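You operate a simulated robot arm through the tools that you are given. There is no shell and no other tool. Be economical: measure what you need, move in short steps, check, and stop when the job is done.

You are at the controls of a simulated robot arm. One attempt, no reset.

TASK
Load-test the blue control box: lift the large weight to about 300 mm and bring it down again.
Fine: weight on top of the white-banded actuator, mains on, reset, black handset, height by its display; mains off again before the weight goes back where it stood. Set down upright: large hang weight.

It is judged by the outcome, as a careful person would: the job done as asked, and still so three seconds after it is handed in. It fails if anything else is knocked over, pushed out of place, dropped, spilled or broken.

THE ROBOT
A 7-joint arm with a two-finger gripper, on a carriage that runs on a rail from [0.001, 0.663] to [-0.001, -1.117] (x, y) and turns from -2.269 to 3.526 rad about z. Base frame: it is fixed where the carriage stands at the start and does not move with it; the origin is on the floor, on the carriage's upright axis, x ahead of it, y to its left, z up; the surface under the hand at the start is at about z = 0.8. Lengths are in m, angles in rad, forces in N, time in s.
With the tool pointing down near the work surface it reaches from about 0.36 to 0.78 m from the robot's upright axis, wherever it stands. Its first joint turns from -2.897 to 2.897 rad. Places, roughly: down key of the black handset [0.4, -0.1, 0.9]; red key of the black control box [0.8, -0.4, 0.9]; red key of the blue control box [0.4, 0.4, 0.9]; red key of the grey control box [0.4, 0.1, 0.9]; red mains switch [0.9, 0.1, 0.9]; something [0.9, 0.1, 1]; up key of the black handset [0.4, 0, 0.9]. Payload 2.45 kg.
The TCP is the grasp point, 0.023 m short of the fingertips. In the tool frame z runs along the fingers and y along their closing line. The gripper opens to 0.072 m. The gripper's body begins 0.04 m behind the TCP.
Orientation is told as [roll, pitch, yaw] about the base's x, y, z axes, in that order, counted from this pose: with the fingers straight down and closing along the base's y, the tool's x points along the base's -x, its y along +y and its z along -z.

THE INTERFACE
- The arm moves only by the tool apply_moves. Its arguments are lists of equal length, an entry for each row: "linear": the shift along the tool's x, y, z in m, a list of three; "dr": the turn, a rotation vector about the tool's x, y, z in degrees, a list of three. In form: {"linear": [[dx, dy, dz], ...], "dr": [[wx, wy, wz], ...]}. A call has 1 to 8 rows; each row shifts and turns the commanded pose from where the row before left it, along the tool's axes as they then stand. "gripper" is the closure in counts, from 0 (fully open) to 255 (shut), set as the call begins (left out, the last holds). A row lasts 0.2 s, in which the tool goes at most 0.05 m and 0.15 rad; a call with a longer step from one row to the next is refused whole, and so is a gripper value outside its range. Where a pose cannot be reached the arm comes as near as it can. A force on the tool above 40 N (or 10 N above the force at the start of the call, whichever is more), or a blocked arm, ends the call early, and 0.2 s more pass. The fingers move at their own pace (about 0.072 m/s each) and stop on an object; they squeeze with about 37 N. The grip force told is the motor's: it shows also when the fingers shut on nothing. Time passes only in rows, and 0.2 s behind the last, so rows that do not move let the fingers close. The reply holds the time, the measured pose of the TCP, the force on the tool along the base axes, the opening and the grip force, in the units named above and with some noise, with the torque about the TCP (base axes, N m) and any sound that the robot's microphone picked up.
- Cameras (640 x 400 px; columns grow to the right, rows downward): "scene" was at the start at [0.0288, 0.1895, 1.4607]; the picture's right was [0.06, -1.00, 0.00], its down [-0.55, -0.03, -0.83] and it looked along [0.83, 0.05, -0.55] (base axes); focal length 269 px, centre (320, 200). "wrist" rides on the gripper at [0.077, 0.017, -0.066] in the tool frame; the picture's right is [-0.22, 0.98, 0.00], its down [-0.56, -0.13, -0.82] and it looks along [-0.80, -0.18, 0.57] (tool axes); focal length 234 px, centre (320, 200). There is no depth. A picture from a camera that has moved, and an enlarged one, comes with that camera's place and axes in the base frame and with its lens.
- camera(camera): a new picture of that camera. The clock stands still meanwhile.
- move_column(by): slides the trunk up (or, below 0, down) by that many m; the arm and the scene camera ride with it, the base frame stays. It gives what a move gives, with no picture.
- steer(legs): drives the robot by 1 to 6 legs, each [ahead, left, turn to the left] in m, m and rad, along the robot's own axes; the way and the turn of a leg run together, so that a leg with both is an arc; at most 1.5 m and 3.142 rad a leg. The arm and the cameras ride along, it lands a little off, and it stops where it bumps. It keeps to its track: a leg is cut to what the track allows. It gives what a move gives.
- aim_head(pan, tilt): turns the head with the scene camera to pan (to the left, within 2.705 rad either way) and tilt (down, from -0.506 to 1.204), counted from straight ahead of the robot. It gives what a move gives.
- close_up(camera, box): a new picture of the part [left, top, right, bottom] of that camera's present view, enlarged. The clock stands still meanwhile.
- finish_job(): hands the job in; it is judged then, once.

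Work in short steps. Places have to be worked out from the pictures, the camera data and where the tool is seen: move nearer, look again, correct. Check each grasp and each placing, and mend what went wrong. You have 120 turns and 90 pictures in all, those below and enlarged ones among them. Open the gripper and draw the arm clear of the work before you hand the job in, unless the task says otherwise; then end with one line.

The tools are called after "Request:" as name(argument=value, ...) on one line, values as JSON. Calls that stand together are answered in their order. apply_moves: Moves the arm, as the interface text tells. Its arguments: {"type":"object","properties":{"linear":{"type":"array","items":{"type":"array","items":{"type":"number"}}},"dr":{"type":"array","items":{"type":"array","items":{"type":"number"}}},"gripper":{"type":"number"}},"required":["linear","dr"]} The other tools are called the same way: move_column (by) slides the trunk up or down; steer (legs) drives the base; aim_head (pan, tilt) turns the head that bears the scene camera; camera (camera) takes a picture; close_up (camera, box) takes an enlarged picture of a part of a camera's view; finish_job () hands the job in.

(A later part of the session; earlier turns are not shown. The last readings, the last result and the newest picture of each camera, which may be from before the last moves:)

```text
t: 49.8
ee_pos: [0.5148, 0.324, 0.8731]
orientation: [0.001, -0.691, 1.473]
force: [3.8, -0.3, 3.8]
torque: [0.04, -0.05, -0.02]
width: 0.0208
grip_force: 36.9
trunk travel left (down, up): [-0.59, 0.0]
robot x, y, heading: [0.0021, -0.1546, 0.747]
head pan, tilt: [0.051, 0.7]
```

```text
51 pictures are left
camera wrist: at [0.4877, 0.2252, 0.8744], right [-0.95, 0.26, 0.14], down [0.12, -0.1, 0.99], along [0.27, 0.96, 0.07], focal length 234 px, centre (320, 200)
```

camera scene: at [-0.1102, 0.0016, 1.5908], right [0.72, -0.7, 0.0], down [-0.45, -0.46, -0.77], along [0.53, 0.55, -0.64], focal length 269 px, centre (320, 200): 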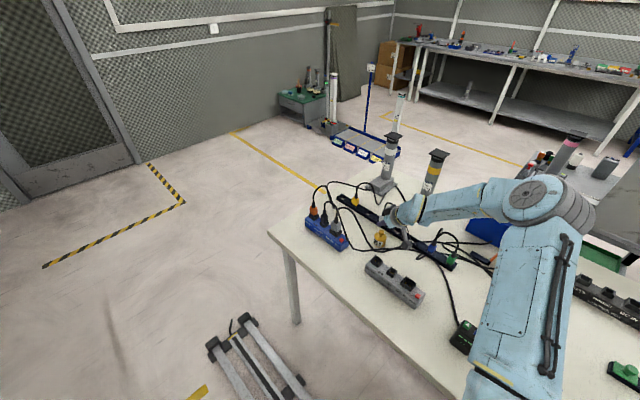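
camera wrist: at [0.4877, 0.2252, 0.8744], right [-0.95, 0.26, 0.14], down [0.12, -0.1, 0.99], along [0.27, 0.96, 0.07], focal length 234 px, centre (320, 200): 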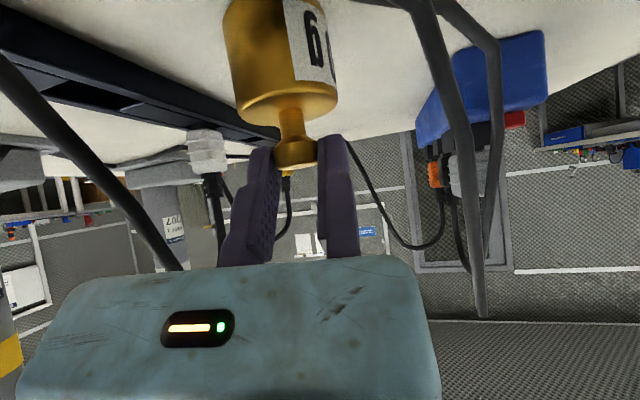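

Gripped (20.8 mm wide; weight nudged ~3 mm in −x, which I will compensate on return: TCP [0.518, 0.324, 0.873]). I lift straight up.

Request:
apply_moves(linear=[[-0.0129, 0, -0.0153], [-0.0257, 0, -0.0306], [-0.0257, 0, -0.0306], [-0.0257, 0, -0.0306], [-0.0257, 0, -0.0306], [-0.0257, 0, -0.0306], [-0.0257, 0, -0.0306], [-0.0257, 0, -0.0306]], dr=[[0, 0, 0], [0, 0, 0], [0, 0, 0], [0, 0, 0], [0, 0, 0], [0, 0, 0], [0, 0, 0], [0, 0, 0]])

Request:
camera(camera="wrist")

```text
t: 51.6
ee_pos: [0.5167, 0.3281, 1.1721]
orientation: [0.005, -0.691, 1.47]
force: [-0.9, -0.5, 0.0]
torque: [-0.01, 0.02, 0.03]
width: 0.0002
grip_force: 28.7
trunk travel left (down, up): [-0.59, 0.0]
robot x, y, heading: [-0.0007, -0.1545, 0.745]
head pan, tilt: [0.051, 0.7]
```

```text
50 pictures are left
camera wrist: at [0.4896, 0.2277, 1.1737], right [-0.95, 0.26, 0.14], down [0.12, -0.1, 0.99], along [0.27, 0.96, 0.07], focal length 234 px, centre (320, 200)
```

wrist: 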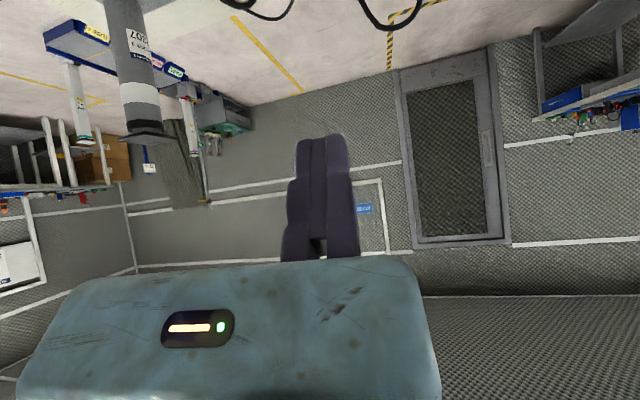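

It slipped out. I check where the weight is now.

Request:
close_up(camera="scene", box=[340, 190, 460, 280])

```text
4.44 times, centred on (400, 235) of scene
camera zoom: at [-0.1103, 0.0015, 1.5907], right [0.72, -0.7, 0.0], down [-0.45, -0.46, -0.77], along [0.53, 0.55, -0.64], focal length 1194 px, centre (-36, 44)
```

zoom: 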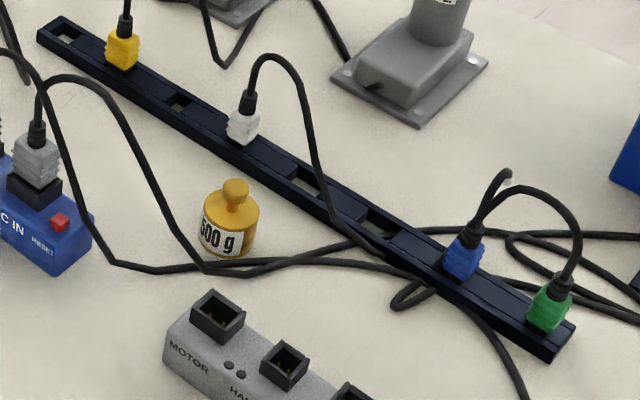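

The weight still stands upright in its place (only ~3 mm shifted). I'll retry the same grasp slightly lower and lift slowly watching the force.

Request:
apply_moves(linear=[[0, 0.0049, 0], [0.0281, 0, 0.0327], [0.0281, 0, 0.0327], [0.0281, 0, 0.0327], [0.0281, 0, 0.0327], [0.0281, 0, 0.0327], [0.0281, 0, 0.0327], [0, 0, 0]], dr=[[0, 0, 0], [0, 0, 0], [0, 0, 0], [0, 0, 0], [0, 0, 0], [0, 0, 0], [0, 0, 0], [0, 0, 0]], gripper=113)

Request:
apply_moves(linear=[[0.014, 0, 0.0164], [0.0144, 0, 0.0164], [0, 0, 0]], dr=[[0, 0, 0], [0, 0, 0], [0, 0, 0]])

Request:
camera(camera="wrist")

```text
t: 53.4
ee_pos: [0.5089, 0.3222, 0.9111]
orientation: [0.004, -0.691, 1.473]
force: [0.8, -0.2, -1.0]
torque: [0.03, -0.01, 0.01]
width: 0.0401
grip_force: 0.0
trunk travel left (down, up): [-0.59, 0.0]
robot x, y, heading: [-0.0011, -0.1541, 0.745]
head pan, tilt: [0.051, 0.7]
```

```text
t: 54.2
ee_pos: [0.5084, 0.3212, 0.8691]
orientation: [0.004, -0.691, 1.471]
force: [0.2, 1.4, -0.4]
torque: [-0.01, -0.02, 0.01]
width: 0.0402
grip_force: 0.0
trunk travel left (down, up): [-0.59, 0.0]
robot x, y, heading: [0.0013, -0.154, 0.75]
head pan, tilt: [0.051, 0.7]
```

```text
48 pictures are left
camera wrist: at [0.4813, 0.2215, 0.8711], right [-0.95, 0.26, 0.14], down [0.12, -0.1, 0.99], along [0.27, 0.96, 0.07], focal length 234 px, centre (320, 200)
```

wrist: 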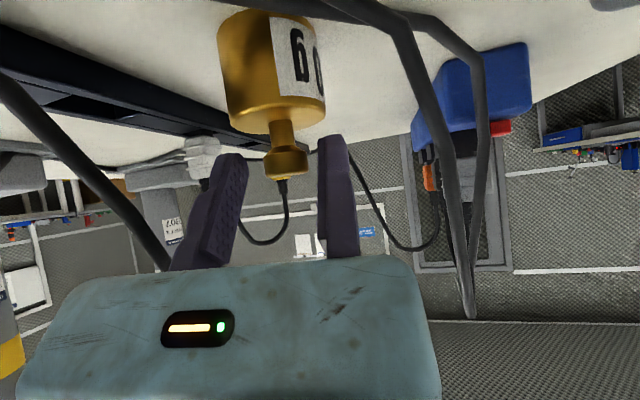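

The knob tapers toward its top; I shift 6 mm forward and 3 mm lower to grip its widest part, then close.

Request:
apply_moves(linear=[[-0.0046, 0, 0.0039], [0.0019, 0, 0.0023], [0, 0, 0]], dr=[[0, 0, 0], [0, 0, 0], [0, 0, 0]])

Request:
apply_moves(linear=[[0, 0, 0], [0, 0, 0], [0, 0, 0], [0, 0, 0]], dr=[[0, 0, 0], [0, 0, 0], [0, 0, 0], [0, 0, 0]], gripper=255)

Request:
apply_moves(linear=[[-0.0019, 0, -0.0023], [-0.0019, 0, -0.0023], [0, 0, 0]], dr=[[0, 0, 0], [0, 0, 0], [0, 0, 0]])

Request:
camera(camera="wrist")

```text
t: 55.0
ee_pos: [0.5094, 0.3284, 0.8663]
orientation: [0.004, -0.69, 1.47]
force: [0.1, -0.3, -0.1]
torque: [0.01, -0.03, 0.01]
width: 0.0401
grip_force: 0.0
trunk travel left (down, up): [-0.59, 0.0]
robot x, y, heading: [0.0016, -0.1572, 0.75]
head pan, tilt: [0.051, 0.7]
```

```text
t: 56.0
ee_pos: [0.5084, 0.3268, 0.8668]
orientation: [0.005, -0.691, 1.471]
force: [1.5, -1.2, 0.4]
torque: [-0.09, -0.02, -0.01]
width: 0.0206
grip_force: 36.5
trunk travel left (down, up): [-0.59, 0.0]
robot x, y, heading: [0.0028, -0.1541, 0.748]
head pan, tilt: [0.051, 0.7]
```

```text
t: 56.8
ee_pos: [0.5099, 0.3261, 0.8712]
orientation: [0.003, -0.69, 1.472]
force: [-0.5, 0.2, -4.8]
torque: [-0.1, 0.06, -0.04]
width: 0.0209
grip_force: 37.1
trunk travel left (down, up): [-0.59, 0.0]
robot x, y, heading: [0.0001, -0.1522, 0.747]
head pan, tilt: [0.051, 0.7]
```

```text
47 pictures are left
camera wrist: at [0.4825, 0.228, 0.8735], right [-0.95, 0.26, 0.14], down [0.12, -0.1, 0.99], along [0.27, 0.96, 0.07], focal length 234 px, centre (320, 200)
```

wrist: 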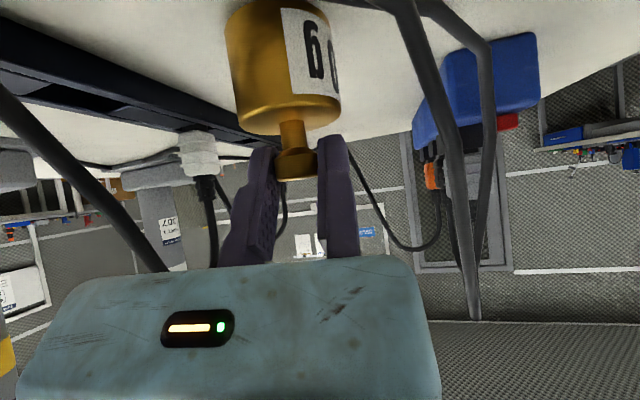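

Force −4.8 N: the 500 g weight is now carried. I lift slowly.

Request:
apply_moves(linear=[[-0.0064, 0, -0.0077], [-0.0129, 0, -0.0153], [-0.0129, 0, -0.0153], [-0.0129, 0, -0.0153], [-0.0129, 0, -0.0153], [-0.0129, 0, -0.0153], [-0.0129, 0, -0.0153], [0, 0, 0]], dr=[[0, 0, 0], [0, 0, 0], [0, 0, 0], [0, 0, 0], [0, 0, 0], [0, 0, 0], [0, 0, 0], [0, 0, 0]])

Request:
apply_moves(linear=[[-0.0129, 0, -0.0153], [-0.0129, 0, -0.0153], [-0.0129, 0, -0.0153], [-0.0129, 0, -0.0153], [-0.0129, 0, -0.0153], [-0.0129, 0, -0.0153], [-0.0129, 0, -0.0153], [-0.0129, 0, -0.0153]], dr=[[0, 0, 0], [0, 0, 0], [0, 0, 0], [0, 0, 0], [0, 0, 0], [0, 0, 0], [0, 0, 0], [0, 0, 0]])

Request:
camera(camera="wrist")

```text
t: 58.6
ee_pos: [0.5086, 0.3296, 1.0017]
orientation: [0.002, -0.69, 1.472]
force: [0.1, 0.2, -4.5]
torque: [-0.01, 0.04, 0.01]
width: 0.0209
grip_force: 36.7
trunk travel left (down, up): [-0.59, 0.0]
robot x, y, heading: [-0.0011, -0.1546, 0.749]
head pan, tilt: [0.051, 0.7]
```

```text
t: 60.4
ee_pos: [0.5116, 0.3316, 1.162]
orientation: [0.002, -0.688, 1.471]
force: [0.6, 0.0, -5.5]
torque: [-0.06, 0.04, -0.01]
width: 0.0208
grip_force: 37.0
trunk travel left (down, up): [-0.59, 0.0]
robot x, y, heading: [-0.004, -0.1524, 0.745]
head pan, tilt: [0.051, 0.7]
```

```text
46 pictures are left
camera wrist: at [0.4841, 0.2317, 1.1636], right [-0.95, 0.26, 0.14], down [0.12, -0.1, 0.99], along [0.27, 0.96, 0.07], focal length 234 px, centre (320, 200)
```

wrist: 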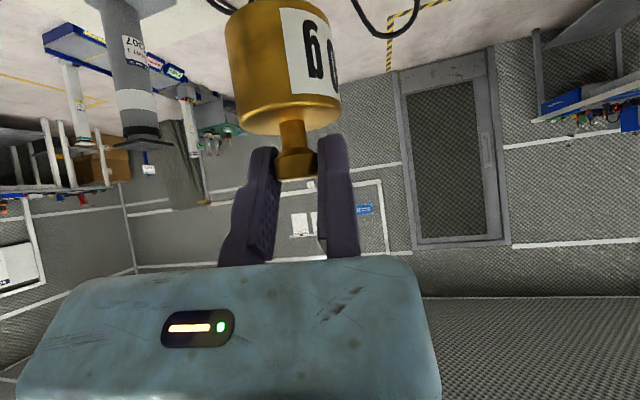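

Held firmly. I raise a bit, and turn the tool back radial to the robot.

Request:
apply_moves(linear=[[-0.0129, 0, -0.0153], [-0.0129, 0, -0.0153], [0, 0, 0], [0, 0, 0], [0, 0, 0], [0, 0, 0], [0, 0, 0], [0, 0, 0]], dr=[[0, 0, 0], [0, 0, 0], [4.456, 0, 5.31], [4.456, 0, 5.31], [4.456, 0, 5.31], [4.456, 0, 5.31], [4.456, 0, 5.31], [4.456, 0, 5.31]])

Request:
steer(legs=[[0, 0, -0.745], [0, 0.4, 0]])

Request:
camera(camera="wrist")

```text
t: 62.2
ee_pos: [0.5107, 0.3317, 1.202]
orientation: [-0.005, -0.691, 0.749]
force: [-0.8, -0.7, -4.5]
torque: [0.03, 0.04, -0.01]
width: 0.0207
grip_force: 36.8
trunk travel left (down, up): [-0.59, 0.0]
robot x, y, heading: [-0.0015, -0.1525, 0.75]
head pan, tilt: [0.051, 0.7]
```

```text
t: 66.8
ee_pos: [0.705, 0.239, 1.2031]
orientation: [-0.004, -0.691, -0.007]
force: [0.0, 0.8, -4.6]
torque: [0.03, 0.02, -0.01]
width: 0.0208
grip_force: 37.2
trunk travel left (down, up): [-0.59, 0.0]
robot x, y, heading: [0.0034, 0.2388, -0.013]
head pan, tilt: [0.051, 0.7]
```

```text
45 pictures are left
camera wrist: at [0.6034, 0.2583, 1.2038], right [0.18, 0.97, 0.13], down [-0.09, -0.12, 0.99], along [0.98, -0.19, 0.07], focal length 234 px, centre (320, 200)
```

wrist: 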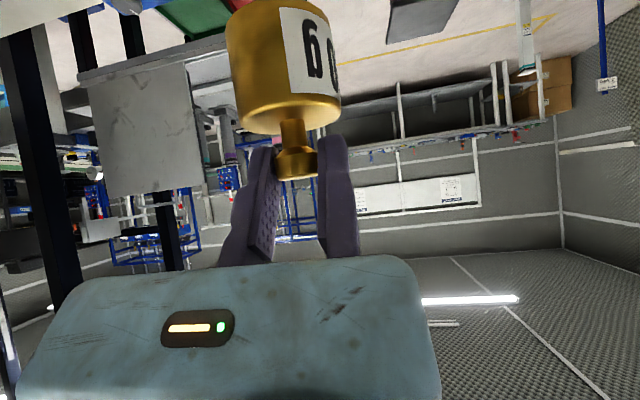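

Still held. I drive on to y≈0.55 and aim the head at the actuator top to check.

Request:
steer(legs=[[0, 0.312, 0.01]])

Request:
camera(camera="wrist")

Request:
camera(camera="scene")

```text
t: 68.9
ee_pos: [0.7046, 0.5603, 1.2014]
orientation: [-0.005, -0.69, 0.006]
force: [0.2, 0.6, -5.0]
torque: [0.06, 0.06, -0.02]
width: 0.0205
grip_force: 36.2
trunk travel left (down, up): [-0.59, 0.0]
robot x, y, heading: [0.0008, 0.5515, 0.005]
head pan, tilt: [0.051, 0.7]
```

```text
44 pictures are left
camera wrist: at [0.6035, 0.5764, 1.2037], right [0.17, 0.98, 0.13], down [-0.09, -0.12, 0.99], along [0.98, -0.18, 0.07], focal length 234 px, centre (320, 200)
```

wrist: 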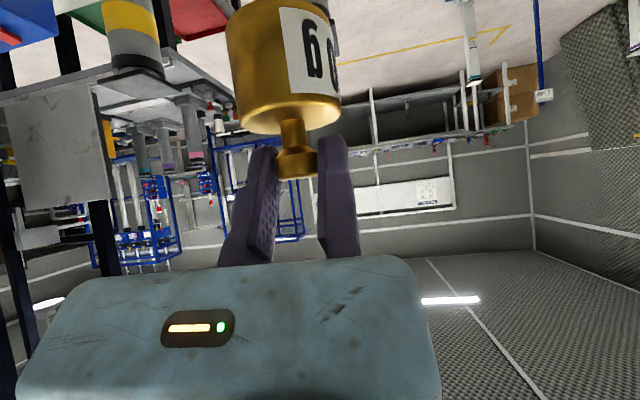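

```text
43 pictures are left
camera scene: at [0.026, 0.7401, 1.5907], right [0.05, -1.0, 0.0], down [-0.64, -0.03, -0.76], along [0.76, 0.04, -0.64], focal length 269 px, centre (320, 200)
```

scene: 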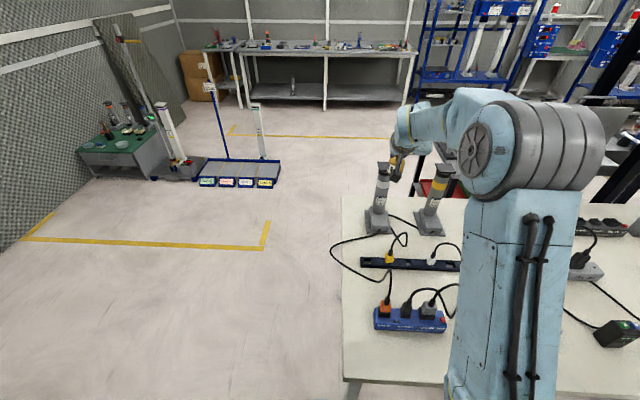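

I zoom on the actuator top and the weight from the scene camera.

Request:
close_up(camera="scene", box=[350, 120, 450, 190])

```text
5.71 times, centred on (400, 155) of scene
camera zoom: at [0.026, 0.7401, 1.5907], right [0.05, -1.0, 0.0], down [-0.64, -0.03, -0.76], along [0.76, 0.04, -0.64], focal length 1535 px, centre (-137, 457)
```

zoom: 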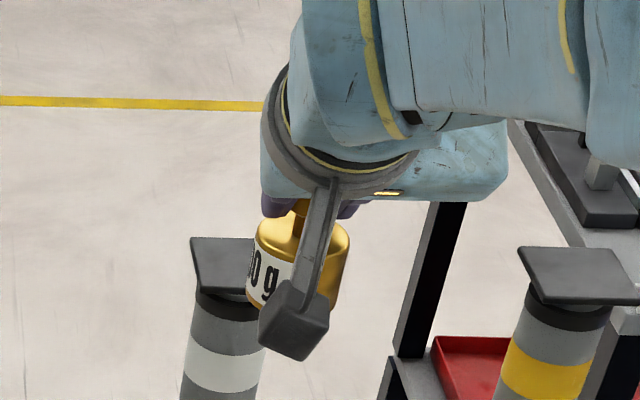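

Plate centre from this view: ≈ [0.847, 0.543]. Move over it: y −7 mm, x +0.137, staying high.

Request:
apply_moves(linear=[[0, -0.007, 0], [-0.0264, 0, 0.0222], [-0.0264, 0, 0.0222], [-0.0264, 0, 0.0222], [-0.0264, 0, 0.0222], [0, 0, 0]], dr=[[0, 0, 0], [0, 0, 0], [0, 0, 0], [0, 0, 0], [0, 0, 0], [0, 0, 0]])

Request:
close_up(camera="scene", box=[350, 120, 450, 190])

Request:
camera(camera="wrist")

```text
t: 70.3
ee_pos: [0.8441, 0.5544, 1.201]
orientation: [-0.005, -0.689, 0.003]
force: [0.9, 1.0, -4.5]
torque: [0.02, 0.06, 0.03]
width: 0.0209
grip_force: 37.1
trunk travel left (down, up): [-0.59, 0.0]
robot x, y, heading: [0.0002, 0.5517, -0.006]
head pan, tilt: [0.051, 0.7]
```

```text
5.71 times, centred on (400, 155) of scene
camera zoom: at [0.0265, 0.7398, 1.5907], right [0.05, -1.0, 0.0], down [-0.64, -0.03, -0.76], along [0.76, 0.04, -0.64], focal length 1535 px, centre (-137, 457)
```

zoom: 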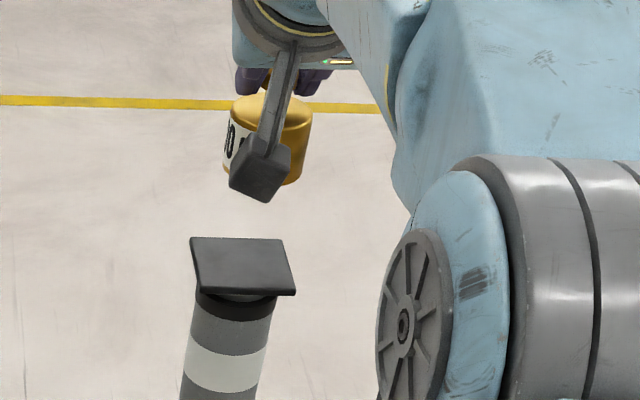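

```text
40 pictures are left
camera wrist: at [0.7422, 0.5707, 1.2018], right [0.17, 0.98, 0.13], down [-0.09, -0.12, 0.99], along [0.98, -0.18, 0.07], focal length 234 px, centre (320, 200)
```

wrist: 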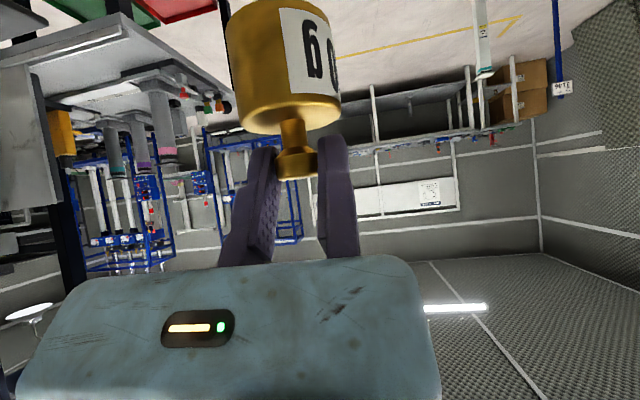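

Laterally ≈3 mm off; I correct and lower to just above the plate, then compare directly.

Request:
apply_moves(linear=[[0.0118, -0.003, 0.014], [0.0118, 0, 0.014], [0.009, 0, 0.0107], [0, 0, 0]], dr=[[0, 0, 0], [0, 0, 0], [0, 0, 0], [0, 0, 0]])

Request:
close_up(camera="scene", box=[360, 130, 420, 172])

```text
t: 71.3
ee_pos: [0.8427, 0.5504, 1.1491]
orientation: [-0.006, -0.689, 0.003]
force: [0.4, 0.0, -4.7]
torque: [0.05, 0.06, -0.03]
width: 0.0205
grip_force: 36.8
trunk travel left (down, up): [-0.59, 0.0]
robot x, y, heading: [0.0008, 0.5509, 0.003]
head pan, tilt: [0.051, 0.7]
```

```text
9.52 times, centred on (390, 151) of scene
camera zoom: at [0.0261, 0.7398, 1.5907], right [0.05, -1.0, 0.0], down [-0.64, -0.03, -0.76], along [0.76, 0.04, -0.64], focal length 2558 px, centre (-347, 667)
```

zoom: 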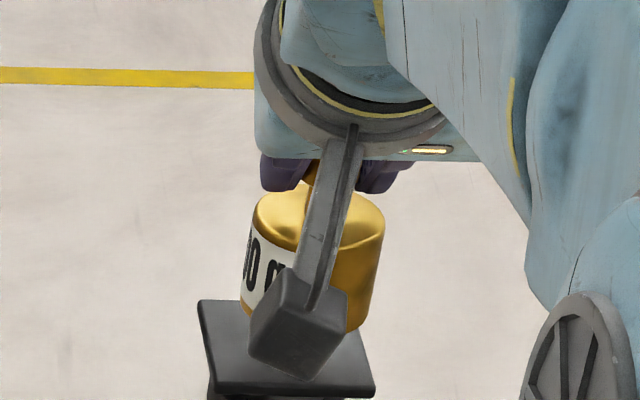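

The weight is ~6 mm too far to −y. I correct, then lower in fine steps to feel contact.

Request:
apply_moves(linear=[[0, 0.0065, 0], [0.0032, 0, 0.0038], [0.0032, 0, 0.0038], [0, 0, 0]], dr=[[0, 0, 0], [0, 0, 0], [0, 0, 0], [0, 0, 0]])

Request:
close_up(camera="scene", box=[360, 130, 420, 172])

```text
t: 72.3
ee_pos: [0.8427, 0.5557, 1.1393]
orientation: [-0.004, -0.69, 0.003]
force: [0.6, -0.5, -4.5]
torque: [0.06, 0.03, 0.02]
width: 0.0206
grip_force: 37.0
trunk travel left (down, up): [-0.59, 0.0]
robot x, y, heading: [-0.004, 0.5517, -0.001]
head pan, tilt: [0.051, 0.7]
```

```text
9.52 times, centred on (390, 151) of scene
camera zoom: at [0.0261, 0.7398, 1.5907], right [0.05, -1.0, 0.0], down [-0.64, -0.03, -0.76], along [0.76, 0.04, -0.64], focal length 2558 px, centre (-347, 667)
```

zoom: 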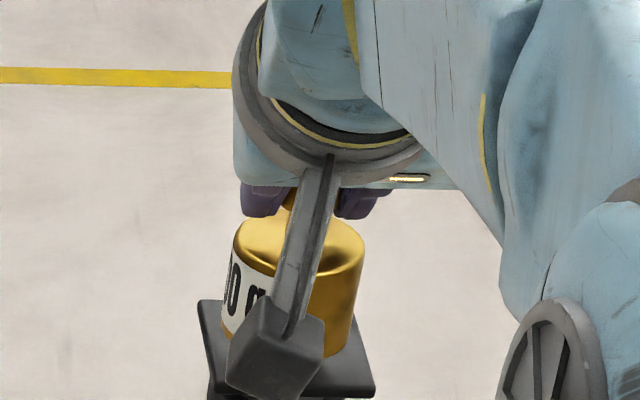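

Well centred. Lower in 3 mm steps, nudging +3 mm in x.

Request:
apply_moves(linear=[[-0.0023, 0, 0.0019], [0.0019, 0, 0.0023], [0.0019, 0, 0.0023], [0, 0, 0]], dr=[[0, 0, 0], [0, 0, 0], [0, 0, 0], [0, 0, 0]])

```text
t: 73.3
ee_pos: [0.8456, 0.5566, 1.1337]
orientation: [-0.006, -0.689, 0.003]
force: [-0.1, -0.1, -4.9]
torque: [0.05, 0.0, 0.0]
width: 0.0202
grip_force: 37.4
trunk travel left (down, up): [-0.59, 0.0]
robot x, y, heading: [-0.0, 0.5545, 0.001]
head pan, tilt: [0.051, 0.7]
```

Request:
apply_moves(linear=[[0.0019, 0, 0.0023], [0.0019, 0, 0.0023], [0, 0, 0]], dr=[[0, 0, 0], [0, 0, 0], [0, 0, 0]])

Request:
close_up(camera="scene", box=[360, 130, 420, 172])

```text
t: 74.1
ee_pos: [0.8452, 0.5559, 1.1288]
orientation: [-0.006, -0.689, 0.004]
force: [0.2, -0.2, -4.1]
torque: [0.09, 0.03, 0.02]
width: 0.0209
grip_force: 37.0
trunk travel left (down, up): [-0.59, 0.0]
robot x, y, heading: [0.002, 0.5506, 0.0]
head pan, tilt: [0.051, 0.7]
```

```text
9.52 times, centred on (390, 151) of scene
camera zoom: at [0.0261, 0.7398, 1.5907], right [0.05, -1.0, 0.0], down [-0.64, -0.03, -0.76], along [0.76, 0.04, -0.64], focal length 2558 px, centre (-347, 667)
```

zoom: 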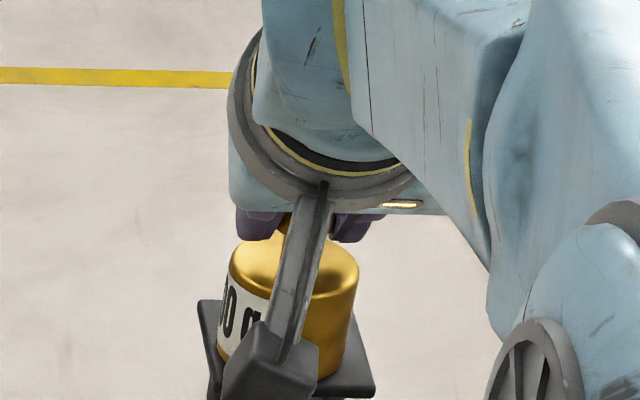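

Nearly in contact (−4.1 N). Two more 2.5 mm steps.

Request:
apply_moves(linear=[[0.0016, 0, 0.0019], [0, 0, 0]], dr=[[0, 0, 0], [0, 0, 0]])

Request:
apply_moves(linear=[[0.0016, 0, 0.0019], [0, 0, 0]], dr=[[0, 0, 0], [0, 0, 0]])

```text
t: 74.7
ee_pos: [0.8448, 0.5551, 1.1263]
orientation: [-0.005, -0.69, 0.006]
force: [1.8, 0.7, -1.6]
torque: [0.15, -0.05, 0.01]
width: 0.0207
grip_force: 37.6
trunk travel left (down, up): [-0.59, 0.0]
robot x, y, heading: [0.0004, 0.5509, 0.003]
head pan, tilt: [0.051, 0.7]
```

```text
t: 75.3
ee_pos: [0.8449, 0.5558, 1.1257]
orientation: [-0.005, -0.696, 0.006]
force: [6.0, 0.8, 13.8]
torque: [-0.03, -0.09, -0.01]
width: 0.0207
grip_force: 36.4
trunk travel left (down, up): [-0.59, 0.0]
robot x, y, heading: [0.0016, 0.551, -0.002]
head pan, tilt: [0.051, 0.7]
```

Contact made. I ease off 1.5 mm, open to 40 mm, shift the fixed finger clear and withdraw along the tool axis.

Request:
apply_moves(linear=[[-0.001, 0, -0.0012], [0, 0, 0]], dr=[[0, 0, 0], [0, 0, 0]])

Request:
apply_moves(linear=[[0, 0, 0], [0, 0, 0], [0, 0.005, 0], [0, 0, -0.01], [0, 0, -0.025], [0, 0, -0.04], [0, 0, -0.04], [0, 0, -0.04]], dr=[[0, 0, 0], [0, 0, 0], [0, 0, 0], [0, 0, 0], [0, 0, 0], [0, 0, 0], [0, 0, 0], [0, 0, 0]], gripper=113)

Request:
close_up(camera="scene", box=[350, 120, 450, 190])

```text
t: 75.9
ee_pos: [0.8443, 0.5556, 1.1273]
orientation: [-0.007, -0.694, 0.005]
force: [7.3, -1.4, 16.7]
torque: [-0.15, -0.39, 0.06]
width: 0.021
grip_force: 36.9
trunk travel left (down, up): [-0.59, 0.0]
robot x, y, heading: [0.0026, 0.5529, 0.004]
head pan, tilt: [0.051, 0.7]
```

```text
t: 77.7
ee_pos: [0.7466, 0.5622, 1.2456]
orientation: [-0.005, -0.69, 0.004]
force: [-0.2, 0.2, 0.1]
torque: [0.01, 0.01, -0.02]
width: 0.0402
grip_force: 0.0
trunk travel left (down, up): [-0.59, 0.0]
robot x, y, heading: [-0.0016, 0.55, 0.0]
head pan, tilt: [0.051, 0.7]
```

```text
5.71 times, centred on (400, 155) of scene
camera zoom: at [0.0254, 0.7398, 1.5907], right [0.05, -1.0, 0.0], down [-0.64, -0.03, -0.76], along [0.76, 0.04, -0.64], focal length 1535 px, centre (-137, 457)
```

zoom: 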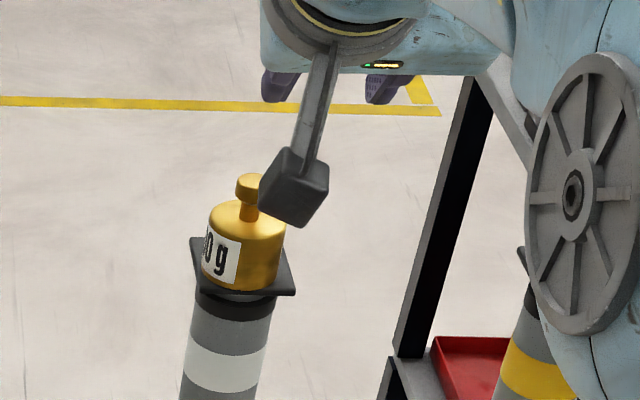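

The weight stands on the plate. I retract and drive to the mains box at y≈0.08 to inspect the switch.

Request:
apply_moves(linear=[[0.03, 0, -0.03], [0.03, 0, -0.03], [0.03, 0, -0.03], [0, 0, 0]], dr=[[0, 0, 0], [0, 0, 0], [0, 0, 0], [0, 0, 0]], gripper=255)

Request:
steer(legs=[[0, -0.49, 0]])

Request:
aim_head(pan=-0.1, tilt=0.75)

Request:
camera(camera="scene")

```text
t: 78.7
ee_pos: [0.6175, 0.5591, 1.2548]
orientation: [-0.004, -0.691, 0.003]
force: [0.4, 0.0, -0.4]
torque: [-0.02, 0.0, 0.02]
width: 0.0
grip_force: 28.2
trunk travel left (down, up): [-0.59, 0.0]
robot x, y, heading: [-0.0005, 0.5528, 0.006]
head pan, tilt: [0.051, 0.7]
```

```text
t: 81.6
ee_pos: [0.6174, 0.0786, 1.2546]
orientation: [-0.005, -0.691, 0.011]
force: [0.4, 0.4, -0.3]
torque: [-0.04, 0.03, 0.0]
width: 0.0001
grip_force: 28.8
trunk travel left (down, up): [-0.59, 0.0]
robot x, y, heading: [-0.0017, 0.0657, 0.007]
head pan, tilt: [0.051, 0.7]
```

```text
t: 82.3
ee_pos: [0.6178, 0.0776, 1.256]
orientation: [-0.007, -0.691, 0.011]
force: [-0.1, -0.3, 0.7]
torque: [0.0, 0.0, 0.01]
width: 0.0002
grip_force: 28.5
trunk travel left (down, up): [-0.59, 0.0]
robot x, y, heading: [-0.0018, 0.0656, 0.009]
head pan, tilt: [-0.099, 0.75]
```

```text
35 pictures are left
camera scene: at [0.0216, 0.2427, 1.5865], right [-0.09, -1.0, 0.0], down [-0.68, 0.06, -0.73], along [0.73, -0.07, -0.68], focal length 269 px, centre (320, 200)
```

scene: 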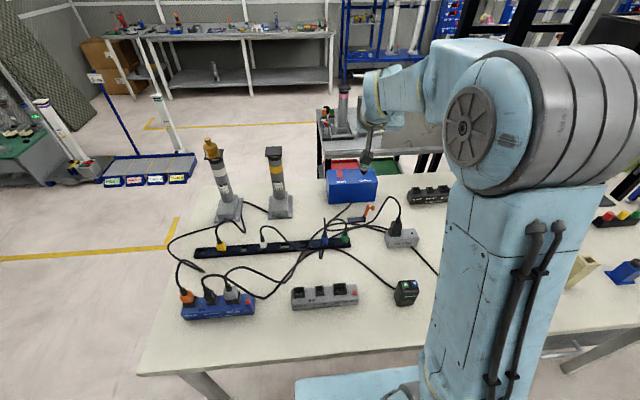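

Request:
close_up(camera="scene", box=[310, 140, 410, 210])

Request:
close_up(camera="wrist", box=[140, 0, 460, 150])

```text
5.71 times, centred on (360, 175) of scene
camera zoom: at [0.0216, 0.2427, 1.5865], right [-0.09, -1.0, 0.0], down [-0.68, 0.06, -0.73], along [0.73, -0.07, -0.68], focal length 1535 px, centre (91, 343)
```

zoom: 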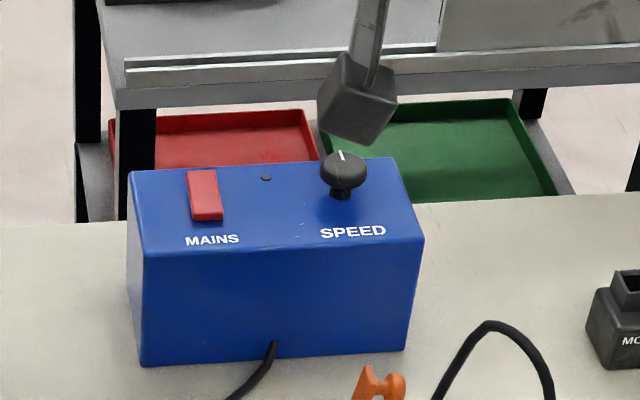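

```text
2.00 times, centred on (300, 75) of wrist
camera zoom: at [0.516, 0.0938, 1.2568], right [0.16, 0.98, 0.14], down [-0.09, -0.12, 0.99], along [0.98, -0.17, 0.07], focal length 468 px, centre (360, 450)
```

zoom: 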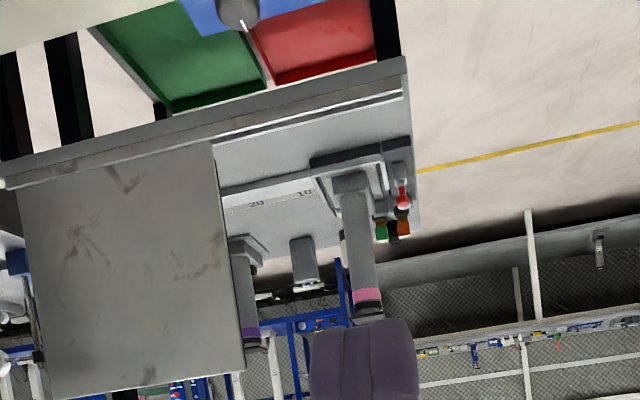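

The mains rocker is on the box top at ≈ [0.89, 0.077, 0.915], with a small dark lamp beside it. I zoom on the rocker to see which end is raised.

Request:
close_up(camera="scene", box=[336, 165, 360, 181])

```text
16.00 times, centred on (348, 173) of scene
camera zoom: at [0.0216, 0.2427, 1.5865], right [-0.09, -1.0, 0.0], down [-0.68, 0.06, -0.73], along [0.73, -0.07, -0.68], focal length 4297 px, centre (-128, 632)
```

zoom: 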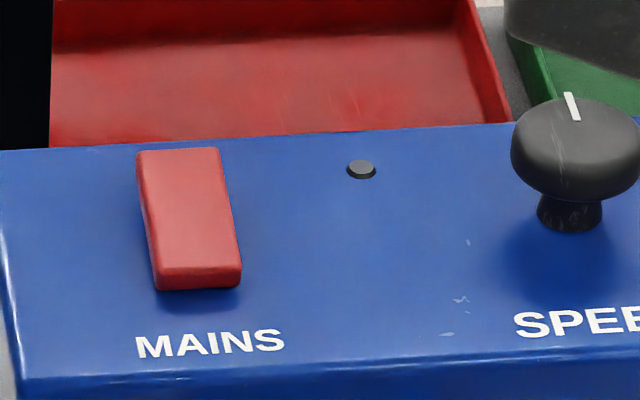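

The rocker's front end stands proud; I'll press just front of its centre with closed fingers. First a diagonal approach to above it.

Request:
apply_moves(linear=[[-0.0031, 0, 0.047], [-0.0031, 0, 0.047], [-0.0031, 0, 0.047], [-0.0031, 0, 0.047], [-0.0031, 0, 0.047], [-0.0031, 0, 0.047], [-0.0031, 0, 0.047], [-0.0031, 0, 0.047]], dr=[[0, 0, 0], [0, 0, 0], [0, 0, 0], [0, 0, 0], [0, 0, 0], [0, 0, 0], [0, 0, 0], [0, 0, 0]])

Request:
close_up(camera="scene", box=[320, 140, 400, 200])

Request:
camera(camera="wrist")

```text
t: 84.1
ee_pos: [0.8761, 0.078, 0.98]
orientation: [-0.005, -0.693, 0.009]
force: [-0.5, -0.1, -0.2]
torque: [-0.02, 0.0, -0.04]
width: 0.0
grip_force: 28.3
trunk travel left (down, up): [-0.59, 0.0]
robot x, y, heading: [-0.0007, 0.0634, 0.004]
head pan, tilt: [-0.099, 0.75]
```

```text
6.67 times, centred on (360, 170) of scene
camera zoom: at [0.0218, 0.2427, 1.5865], right [-0.09, -1.0, 0.0], down [-0.68, 0.06, -0.73], along [0.73, -0.07, -0.68], focal length 1791 px, centre (53, 400)
```

zoom: 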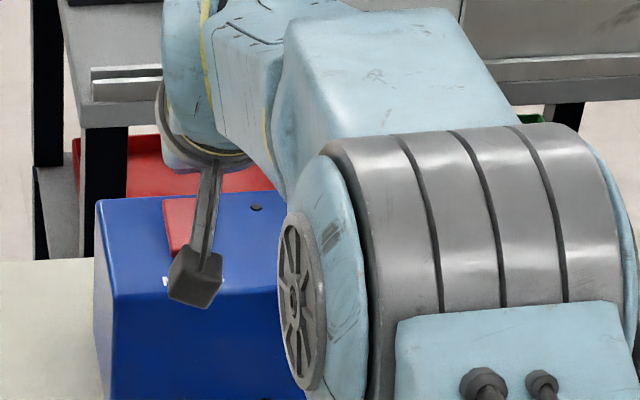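

```text
30 pictures are left
camera wrist: at [0.7742, 0.0944, 0.9809], right [0.16, 0.98, 0.14], down [-0.09, -0.12, 0.99], along [0.98, -0.17, 0.07], focal length 234 px, centre (320, 200)
```

wrist: 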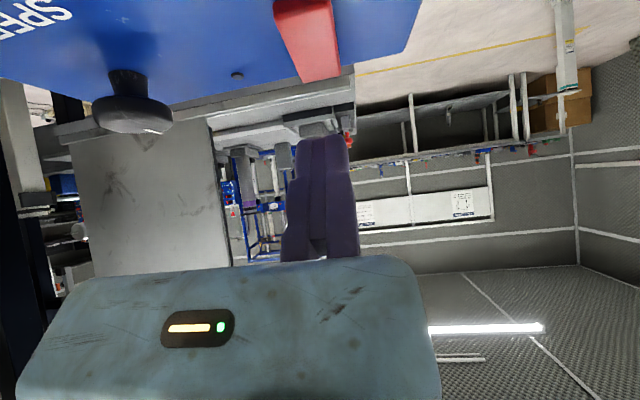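

Lateral alignment good; contact point is over the rocker's near half. I descend to just above and press in small steps.

Request:
apply_moves(linear=[[0.0116, 0, 0.0138], [0.009, 0, 0.0107], [0.0026, 0, 0.0031], [0.0026, 0, 0.0031], [0.0026, 0, 0.0031], [0, 0, 0]], dr=[[0, 0, 0], [0, 0, 0], [0, 0, 0], [0, 0, 0], [0, 0, 0], [0, 0, 0]])

```text
t: 85.5
ee_pos: [0.8774, 0.0779, 0.9447]
orientation: [-0.007, -0.703, 0.012]
force: [12.7, -1.7, 31.5]
torque: [0.03, -0.59, -0.18]
width: 0.0062
grip_force: 28.7
trunk travel left (down, up): [-0.59, 0.0]
robot x, y, heading: [0.0018, 0.0683, 0.005]
head pan, tilt: [-0.099, 0.75]
```

Strong contact (31 N) and the fingers spread slightly. I back off upward and look at the rocker and lamp.

Request:
apply_moves(linear=[[-0.0129, 0, -0.0153], [-0.0257, 0, -0.0306], [-0.0257, 0, -0.0306], [0, 0, 0]], dr=[[0, 0, 0], [0, 0, 0], [0, 0, 0], [0, 0, 0]])

Request:
close_up(camera="scene", box=[320, 140, 400, 200])

```text
t: 86.5
ee_pos: [0.8751, 0.0797, 1.0356]
orientation: [-0.007, -0.69, 0.009]
force: [0.2, -0.1, -0.2]
torque: [-0.05, 0.02, 0.02]
width: 0.0001
grip_force: 28.8
trunk travel left (down, up): [-0.59, 0.0]
robot x, y, heading: [-0.0021, 0.0654, 0.003]
head pan, tilt: [-0.099, 0.75]
```

```text
6.67 times, centred on (360, 170) of scene
camera zoom: at [0.0213, 0.2427, 1.5864], right [-0.09, -1.0, 0.0], down [-0.68, 0.06, -0.73], along [0.73, -0.07, -0.68], focal length 1791 px, centre (53, 400)
```

zoom: 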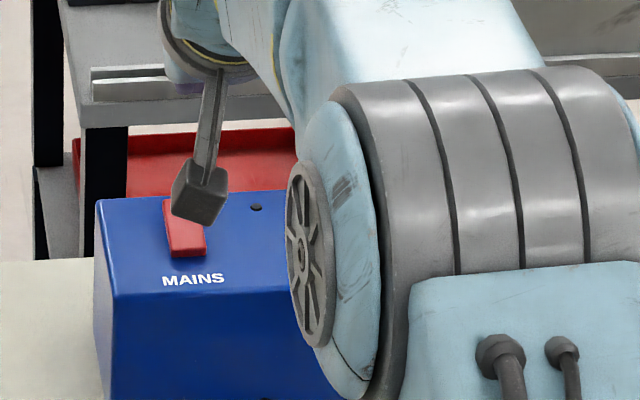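

No change (front still proud, lamp dark). I press nearer the front end for leverage (contact x≈0.876).

Request:
apply_moves(linear=[[0.0207, -0.002, 0.0195], [0.0207, 0, 0.0195], [0.0207, 0, 0.0195], [0.0026, 0, 0.0031], [0.0026, 0, 0.0031], [0.0026, 0, 0.0031], [0, 0, 0]], dr=[[0, 0, 0], [0, 0, 0], [0, 0, 0], [0, 0, 0], [0, 0, 0], [0, 0, 0], [0, 0, 0]])

```text
t: 88.1
ee_pos: [0.866, 0.076, 0.9449]
orientation: [-0.005, -0.697, 0.012]
force: [-3.2, 0.0, 16.2]
torque: [0.07, -0.05, -0.14]
width: 0.006
grip_force: 28.4
trunk travel left (down, up): [-0.59, 0.0]
robot x, y, heading: [-0.0032, 0.0656, 0.01]
head pan, tilt: [-0.099, 0.75]
```

Contact at 16 N here. I press further in 3 mm steps.

Request:
apply_moves(linear=[[0.0019, 0, 0.0023], [0.0019, 0, 0.0023], [0.0019, 0, 0.0023], [0, 0, 0]], dr=[[0, 0, 0], [0, 0, 0], [0, 0, 0], [0, 0, 0]])

```text
t: 88.9
ee_pos: [0.8681, 0.076, 0.9445]
orientation: [-0.005, -0.71, 0.012]
force: [-8.1, -0.3, 12.0]
torque: [0.03, 0.05, 0.06]
width: 0.006
grip_force: 28.2
trunk travel left (down, up): [-0.59, 0.0]
robot x, y, heading: [0.0004, 0.0695, 0.01]
head pan, tilt: [-0.099, 0.75]
stopped in row 3: the force on the tool passed its limit at 41 N (the readings are from after the stop); the commanded pose is now the measured one
```

Stiff contact. I back off and zoom closely on the rocker state.

Request:
apply_moves(linear=[[-0.0129, 0, -0.0153], [-0.0257, 0, -0.0306], [-0.0257, 0, -0.0306], [-0.0257, 0, -0.0306], [-0.0257, 0, -0.0306]], dr=[[0, 0, 0], [0, 0, 0], [0, 0, 0], [0, 0, 0], [0, 0, 0]])

Request:
close_up(camera="scene", box=[336, 165, 360, 181])

```text
t: 90.1
ee_pos: [0.8675, 0.0751, 1.1189]
orientation: [-0.005, -0.704, 0.01]
force: [1.0, -0.2, -0.2]
torque: [-0.01, -0.02, -0.02]
width: 0.0
grip_force: 28.5
trunk travel left (down, up): [-0.59, 0.0]
robot x, y, heading: [-0.0039, 0.0666, 0.008]
head pan, tilt: [-0.099, 0.75]
```

```text
16.00 times, centred on (348, 173) of scene
camera zoom: at [0.0214, 0.2427, 1.5864], right [-0.09, -1.0, 0.0], down [-0.68, 0.06, -0.73], along [0.73, -0.07, -0.68], focal length 4297 px, centre (-128, 632)
```

zoom: 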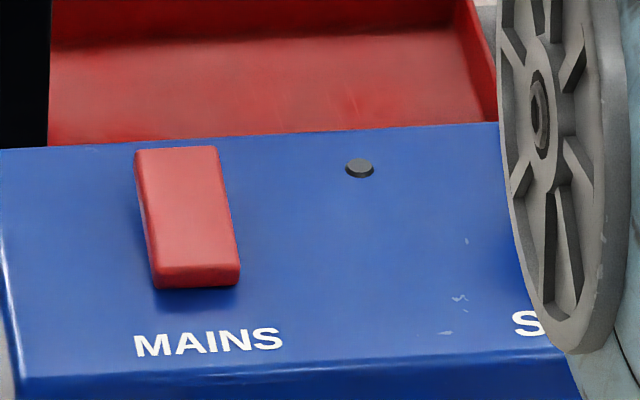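

Re-triangulating the rocker ends (wrist + scene), the far end is the higher one (z≈0.927 at x≈0.904), so the front is already down. I press the rear end instead (contact x≈0.90).

Request:
apply_moves(linear=[[0.0203, 0.002, 0.0333], [0.0203, 0, 0.0333], [0.0203, 0, 0.0333], [0.0203, 0, 0.0333], [0.0026, 0, 0.0031], [0.0026, 0, 0.0031], [0.0026, 0, 0.0031], [0, 0, 0]], dr=[[0, 0, 0], [0, 0, 0], [0, 0, 0], [0, 0, 0], [0, 0, 0], [0, 0, 0], [0, 0, 0], [0, 0, 0]])

Request:
apply_moves(linear=[[0.0026, 0, 0.0031], [0.0026, 0, 0.0031], [0.0026, 0, 0.0031], [0, 0, 0]], dr=[[0, 0, 0], [0, 0, 0], [0, 0, 0], [0, 0, 0]])

```text
t: 91.9
ee_pos: [0.8926, 0.0786, 0.9558]
orientation: [-0.007, -0.702, 0.011]
force: [0.2, 0.0, -0.5]
torque: [0.01, 0.01, 0.02]
width: 0.0
grip_force: 28.0
trunk travel left (down, up): [-0.59, 0.0]
robot x, y, heading: [0.0007, 0.0693, 0.009]
head pan, tilt: [-0.099, 0.75]
```

```text
t: 92.9
ee_pos: [0.8919, 0.078, 0.9412]
orientation: [-0.005, -0.705, 0.012]
force: [-0.2, -0.4, 1.8]
torque: [0.01, -0.02, -0.01]
width: 0.0001
grip_force: 28.3
trunk travel left (down, up): [-0.59, 0.0]
robot x, y, heading: [-0.001, 0.0663, 0.003]
head pan, tilt: [-0.099, 0.75]
```

Only 1.8 N and lower than before; the rocker may be yielding. I press a bit further.

Request:
apply_moves(linear=[[0.0026, 0, 0.0031], [0.0026, 0, 0.0031], [0, 0, 0]], dr=[[0, 0, 0], [0, 0, 0], [0, 0, 0]])

Request:
apply_moves(linear=[[-0.0257, 0, -0.0306], [-0.0257, 0, -0.0306], [-0.0257, 0, -0.0306], [-0.0257, 0, -0.0306], [0, 0, 0]], dr=[[0, 0, 0], [0, 0, 0], [0, 0, 0], [0, 0, 0], [0, 0, 0]])

Request:
close_up(camera="scene", box=[336, 165, 360, 181])

```text
t: 93.7
ee_pos: [0.8939, 0.0773, 0.9428]
orientation: [-0.007, -0.717, 0.013]
force: [6.4, -0.5, 33.6]
torque: [0.03, -0.44, -0.4]
width: 0.0059
grip_force: 28.4
trunk travel left (down, up): [-0.59, 0.0]
robot x, y, heading: [0.0007, 0.0688, 0.004]
head pan, tilt: [-0.099, 0.75]
```

```text
t: 94.9
ee_pos: [0.8929, 0.0789, 1.0928]
orientation: [-0.005, -0.704, 0.011]
force: [-0.1, 0.4, 1.1]
torque: [0.03, -0.04, -0.01]
width: 0.0002
grip_force: 28.8
trunk travel left (down, up): [-0.59, 0.0]
robot x, y, heading: [-0.0012, 0.0672, 0.003]
head pan, tilt: [-0.099, 0.75]
```

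```text
16.00 times, centred on (348, 173) of scene
camera zoom: at [0.0213, 0.2427, 1.5865], right [-0.09, -1.0, 0.0], down [-0.68, 0.06, -0.73], along [0.73, -0.07, -0.68], focal length 4297 px, centre (-128, 632)
```

zoom: 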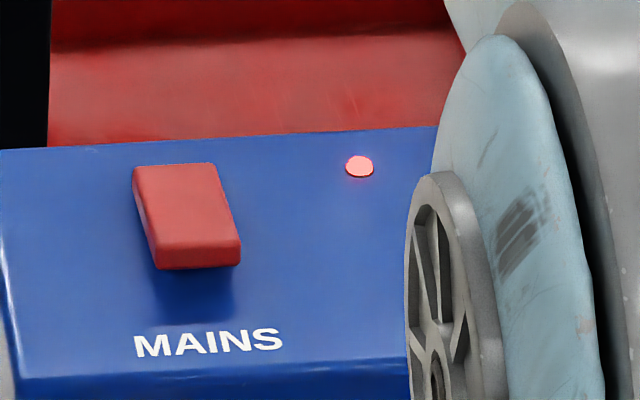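

Mains is on: lamp lit and the rocker flipped (to switch off later, press the front end). Now the reset key on the blue box, ≈ [0.405, 0.416, 0.847]. I retract and reposition, coming from the −y side.

Request:
apply_moves(linear=[[0.0204, 0, -0.0358], [0.0204, 0, -0.0358], [0.0204, 0, -0.0358], [0.0204, 0, -0.0358], [0.0204, 0, -0.0358], [0.0204, 0, -0.0358], [0.0204, 0, -0.0358]], dr=[[0, 0, 0], [0, 0, 0], [0, 0, 0], [0, 0, 0], [0, 0, 0], [0, 0, 0], [0, 0, 0]])

Request:
steer(legs=[[0, -0.167, 0], [0, 0, 0.89]])

Request:
apply_moves(linear=[[0, 0, 0], [0, 0, 0], [0, 0, 0], [0, 0, 0], [0, 0, 0], [0, 0, 0]], dr=[[-4.26, 0, -5.04], [-4.26, 0, -5.04], [-4.26, 0, -5.04], [-4.26, 0, -5.04], [-4.26, 0, -5.04], [0, 0, 0]])

Request:
aim_head(pan=0.0, tilt=0.85)

Request:
camera(camera="scene")

```text
t: 96.5
ee_pos: [0.6197, 0.0783, 1.194]
orientation: [-0.005, -0.707, 0.01]
force: [0.6, -0.3, 0.3]
torque: [0.01, -0.05, 0.03]
width: 0.0001
grip_force: 28.7
trunk travel left (down, up): [-0.59, 0.0]
robot x, y, heading: [-0.0032, 0.0653, 0.013]
head pan, tilt: [-0.099, 0.75]
```

```text
t: 100.2
ee_pos: [0.3777, 0.3905, 1.193]
orientation: [-0.006, -0.702, 0.91]
force: [-0.5, -1.0, -0.1]
torque: [-0.02, 0.02, 0.02]
width: 0.0003
grip_force: 28.2
trunk travel left (down, up): [-0.59, 0.0]
robot x, y, heading: [0.0022, -0.1011, 0.902]
head pan, tilt: [-0.099, 0.75]
```

```text
t: 101.7
ee_pos: [0.3782, 0.3906, 1.1914]
orientation: [-0.005, -0.701, 1.489]
force: [0.4, -0.4, 0.1]
torque: [-0.01, 0.03, 0.03]
width: 0.0002
grip_force: 28.6
trunk travel left (down, up): [-0.59, 0.0]
robot x, y, heading: [0.0014, -0.0998, 0.904]
head pan, tilt: [-0.099, 0.75]
```

```text
t: 102.3
ee_pos: [0.3777, 0.3915, 1.1918]
orientation: [-0.004, -0.703, 1.488]
force: [0.2, 0.4, 0.0]
torque: [0.01, -0.03, 0.0]
width: 0.0
grip_force: 28.2
trunk travel left (down, up): [-0.59, 0.0]
robot x, y, heading: [0.0028, -0.1001, 0.906]
head pan, tilt: [0.0, 0.85]
```

```text
26 pictures are left
camera scene: at [-0.134, 0.0271, 1.5785], right [0.79, -0.62, 0.0], down [-0.46, -0.59, -0.66], along [0.41, 0.52, -0.75], focal length 269 px, centre (320, 200)
```

scene: 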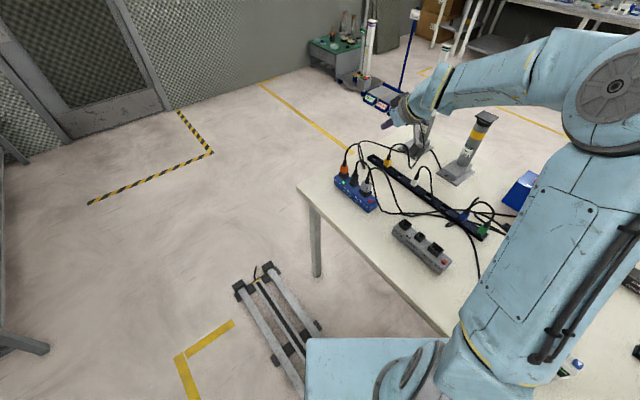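

I zoom for the reset key position in this view.

Request:
close_up(camera="scene", box=[325, 160, 389, 216])

```text
7.14 times, centred on (357, 188) of scene
camera zoom: at [-0.134, 0.0271, 1.5785], right [0.79, -0.62, 0.0], down [-0.46, -0.59, -0.66], along [0.41, 0.52, -0.75], focal length 1918 px, centre (56, 286)
```

zoom: 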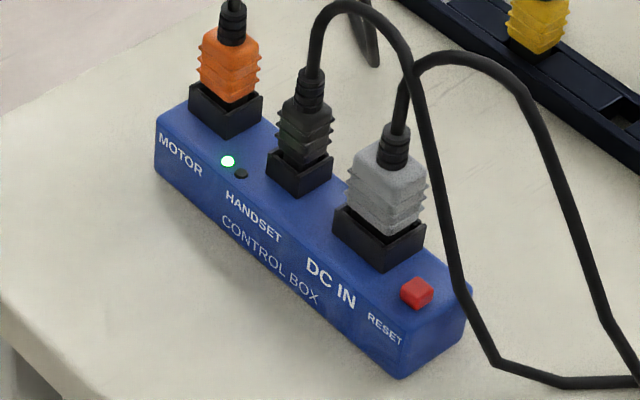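

The blue box has power (green LED). Refined reset key: [0.41, 0.417, ~0.85]. I descend to ~0.93 above it and check with the wrist camera.

Request:
apply_moves(linear=[[0, -0.027, 0], [0.0257, 0, 0.0355], [0.0257, 0, 0.0355], [0.0257, 0, 0.0355], [0.0257, 0, 0.0355], [0.0257, 0, 0.0355], [0.0257, 0, 0.0355], [0, 0, 0]], dr=[[0, 0, 0], [0, 0, 0], [0, 0, 0], [0, 0, 0], [0, 0, 0], [0, 0, 0], [0, 0, 0], [0, 0, 0]])

Request:
camera(camera="wrist")

```text
t: 104.1
ee_pos: [0.4066, 0.4078, 0.9325]
orientation: [-0.005, -0.702, 1.487]
force: [0.4, -0.4, -0.4]
torque: [-0.03, 0.01, 0.0]
width: 0.0
grip_force: 27.9
trunk travel left (down, up): [-0.59, 0.0]
robot x, y, heading: [-0.0011, -0.1048, 0.907]
head pan, tilt: [0.0, 0.85]
```

```text
24 pictures are left
camera wrist: at [0.3795, 0.308, 0.9333], right [-0.96, 0.25, 0.14], down [0.11, -0.11, 0.99], along [0.26, 0.96, 0.08], focal length 234 px, centre (320, 200)
```

wrist: 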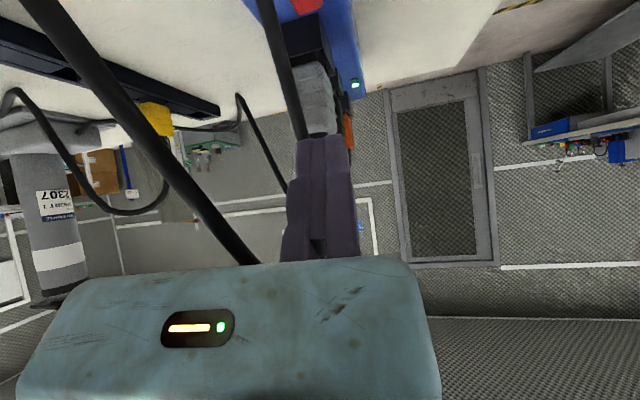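

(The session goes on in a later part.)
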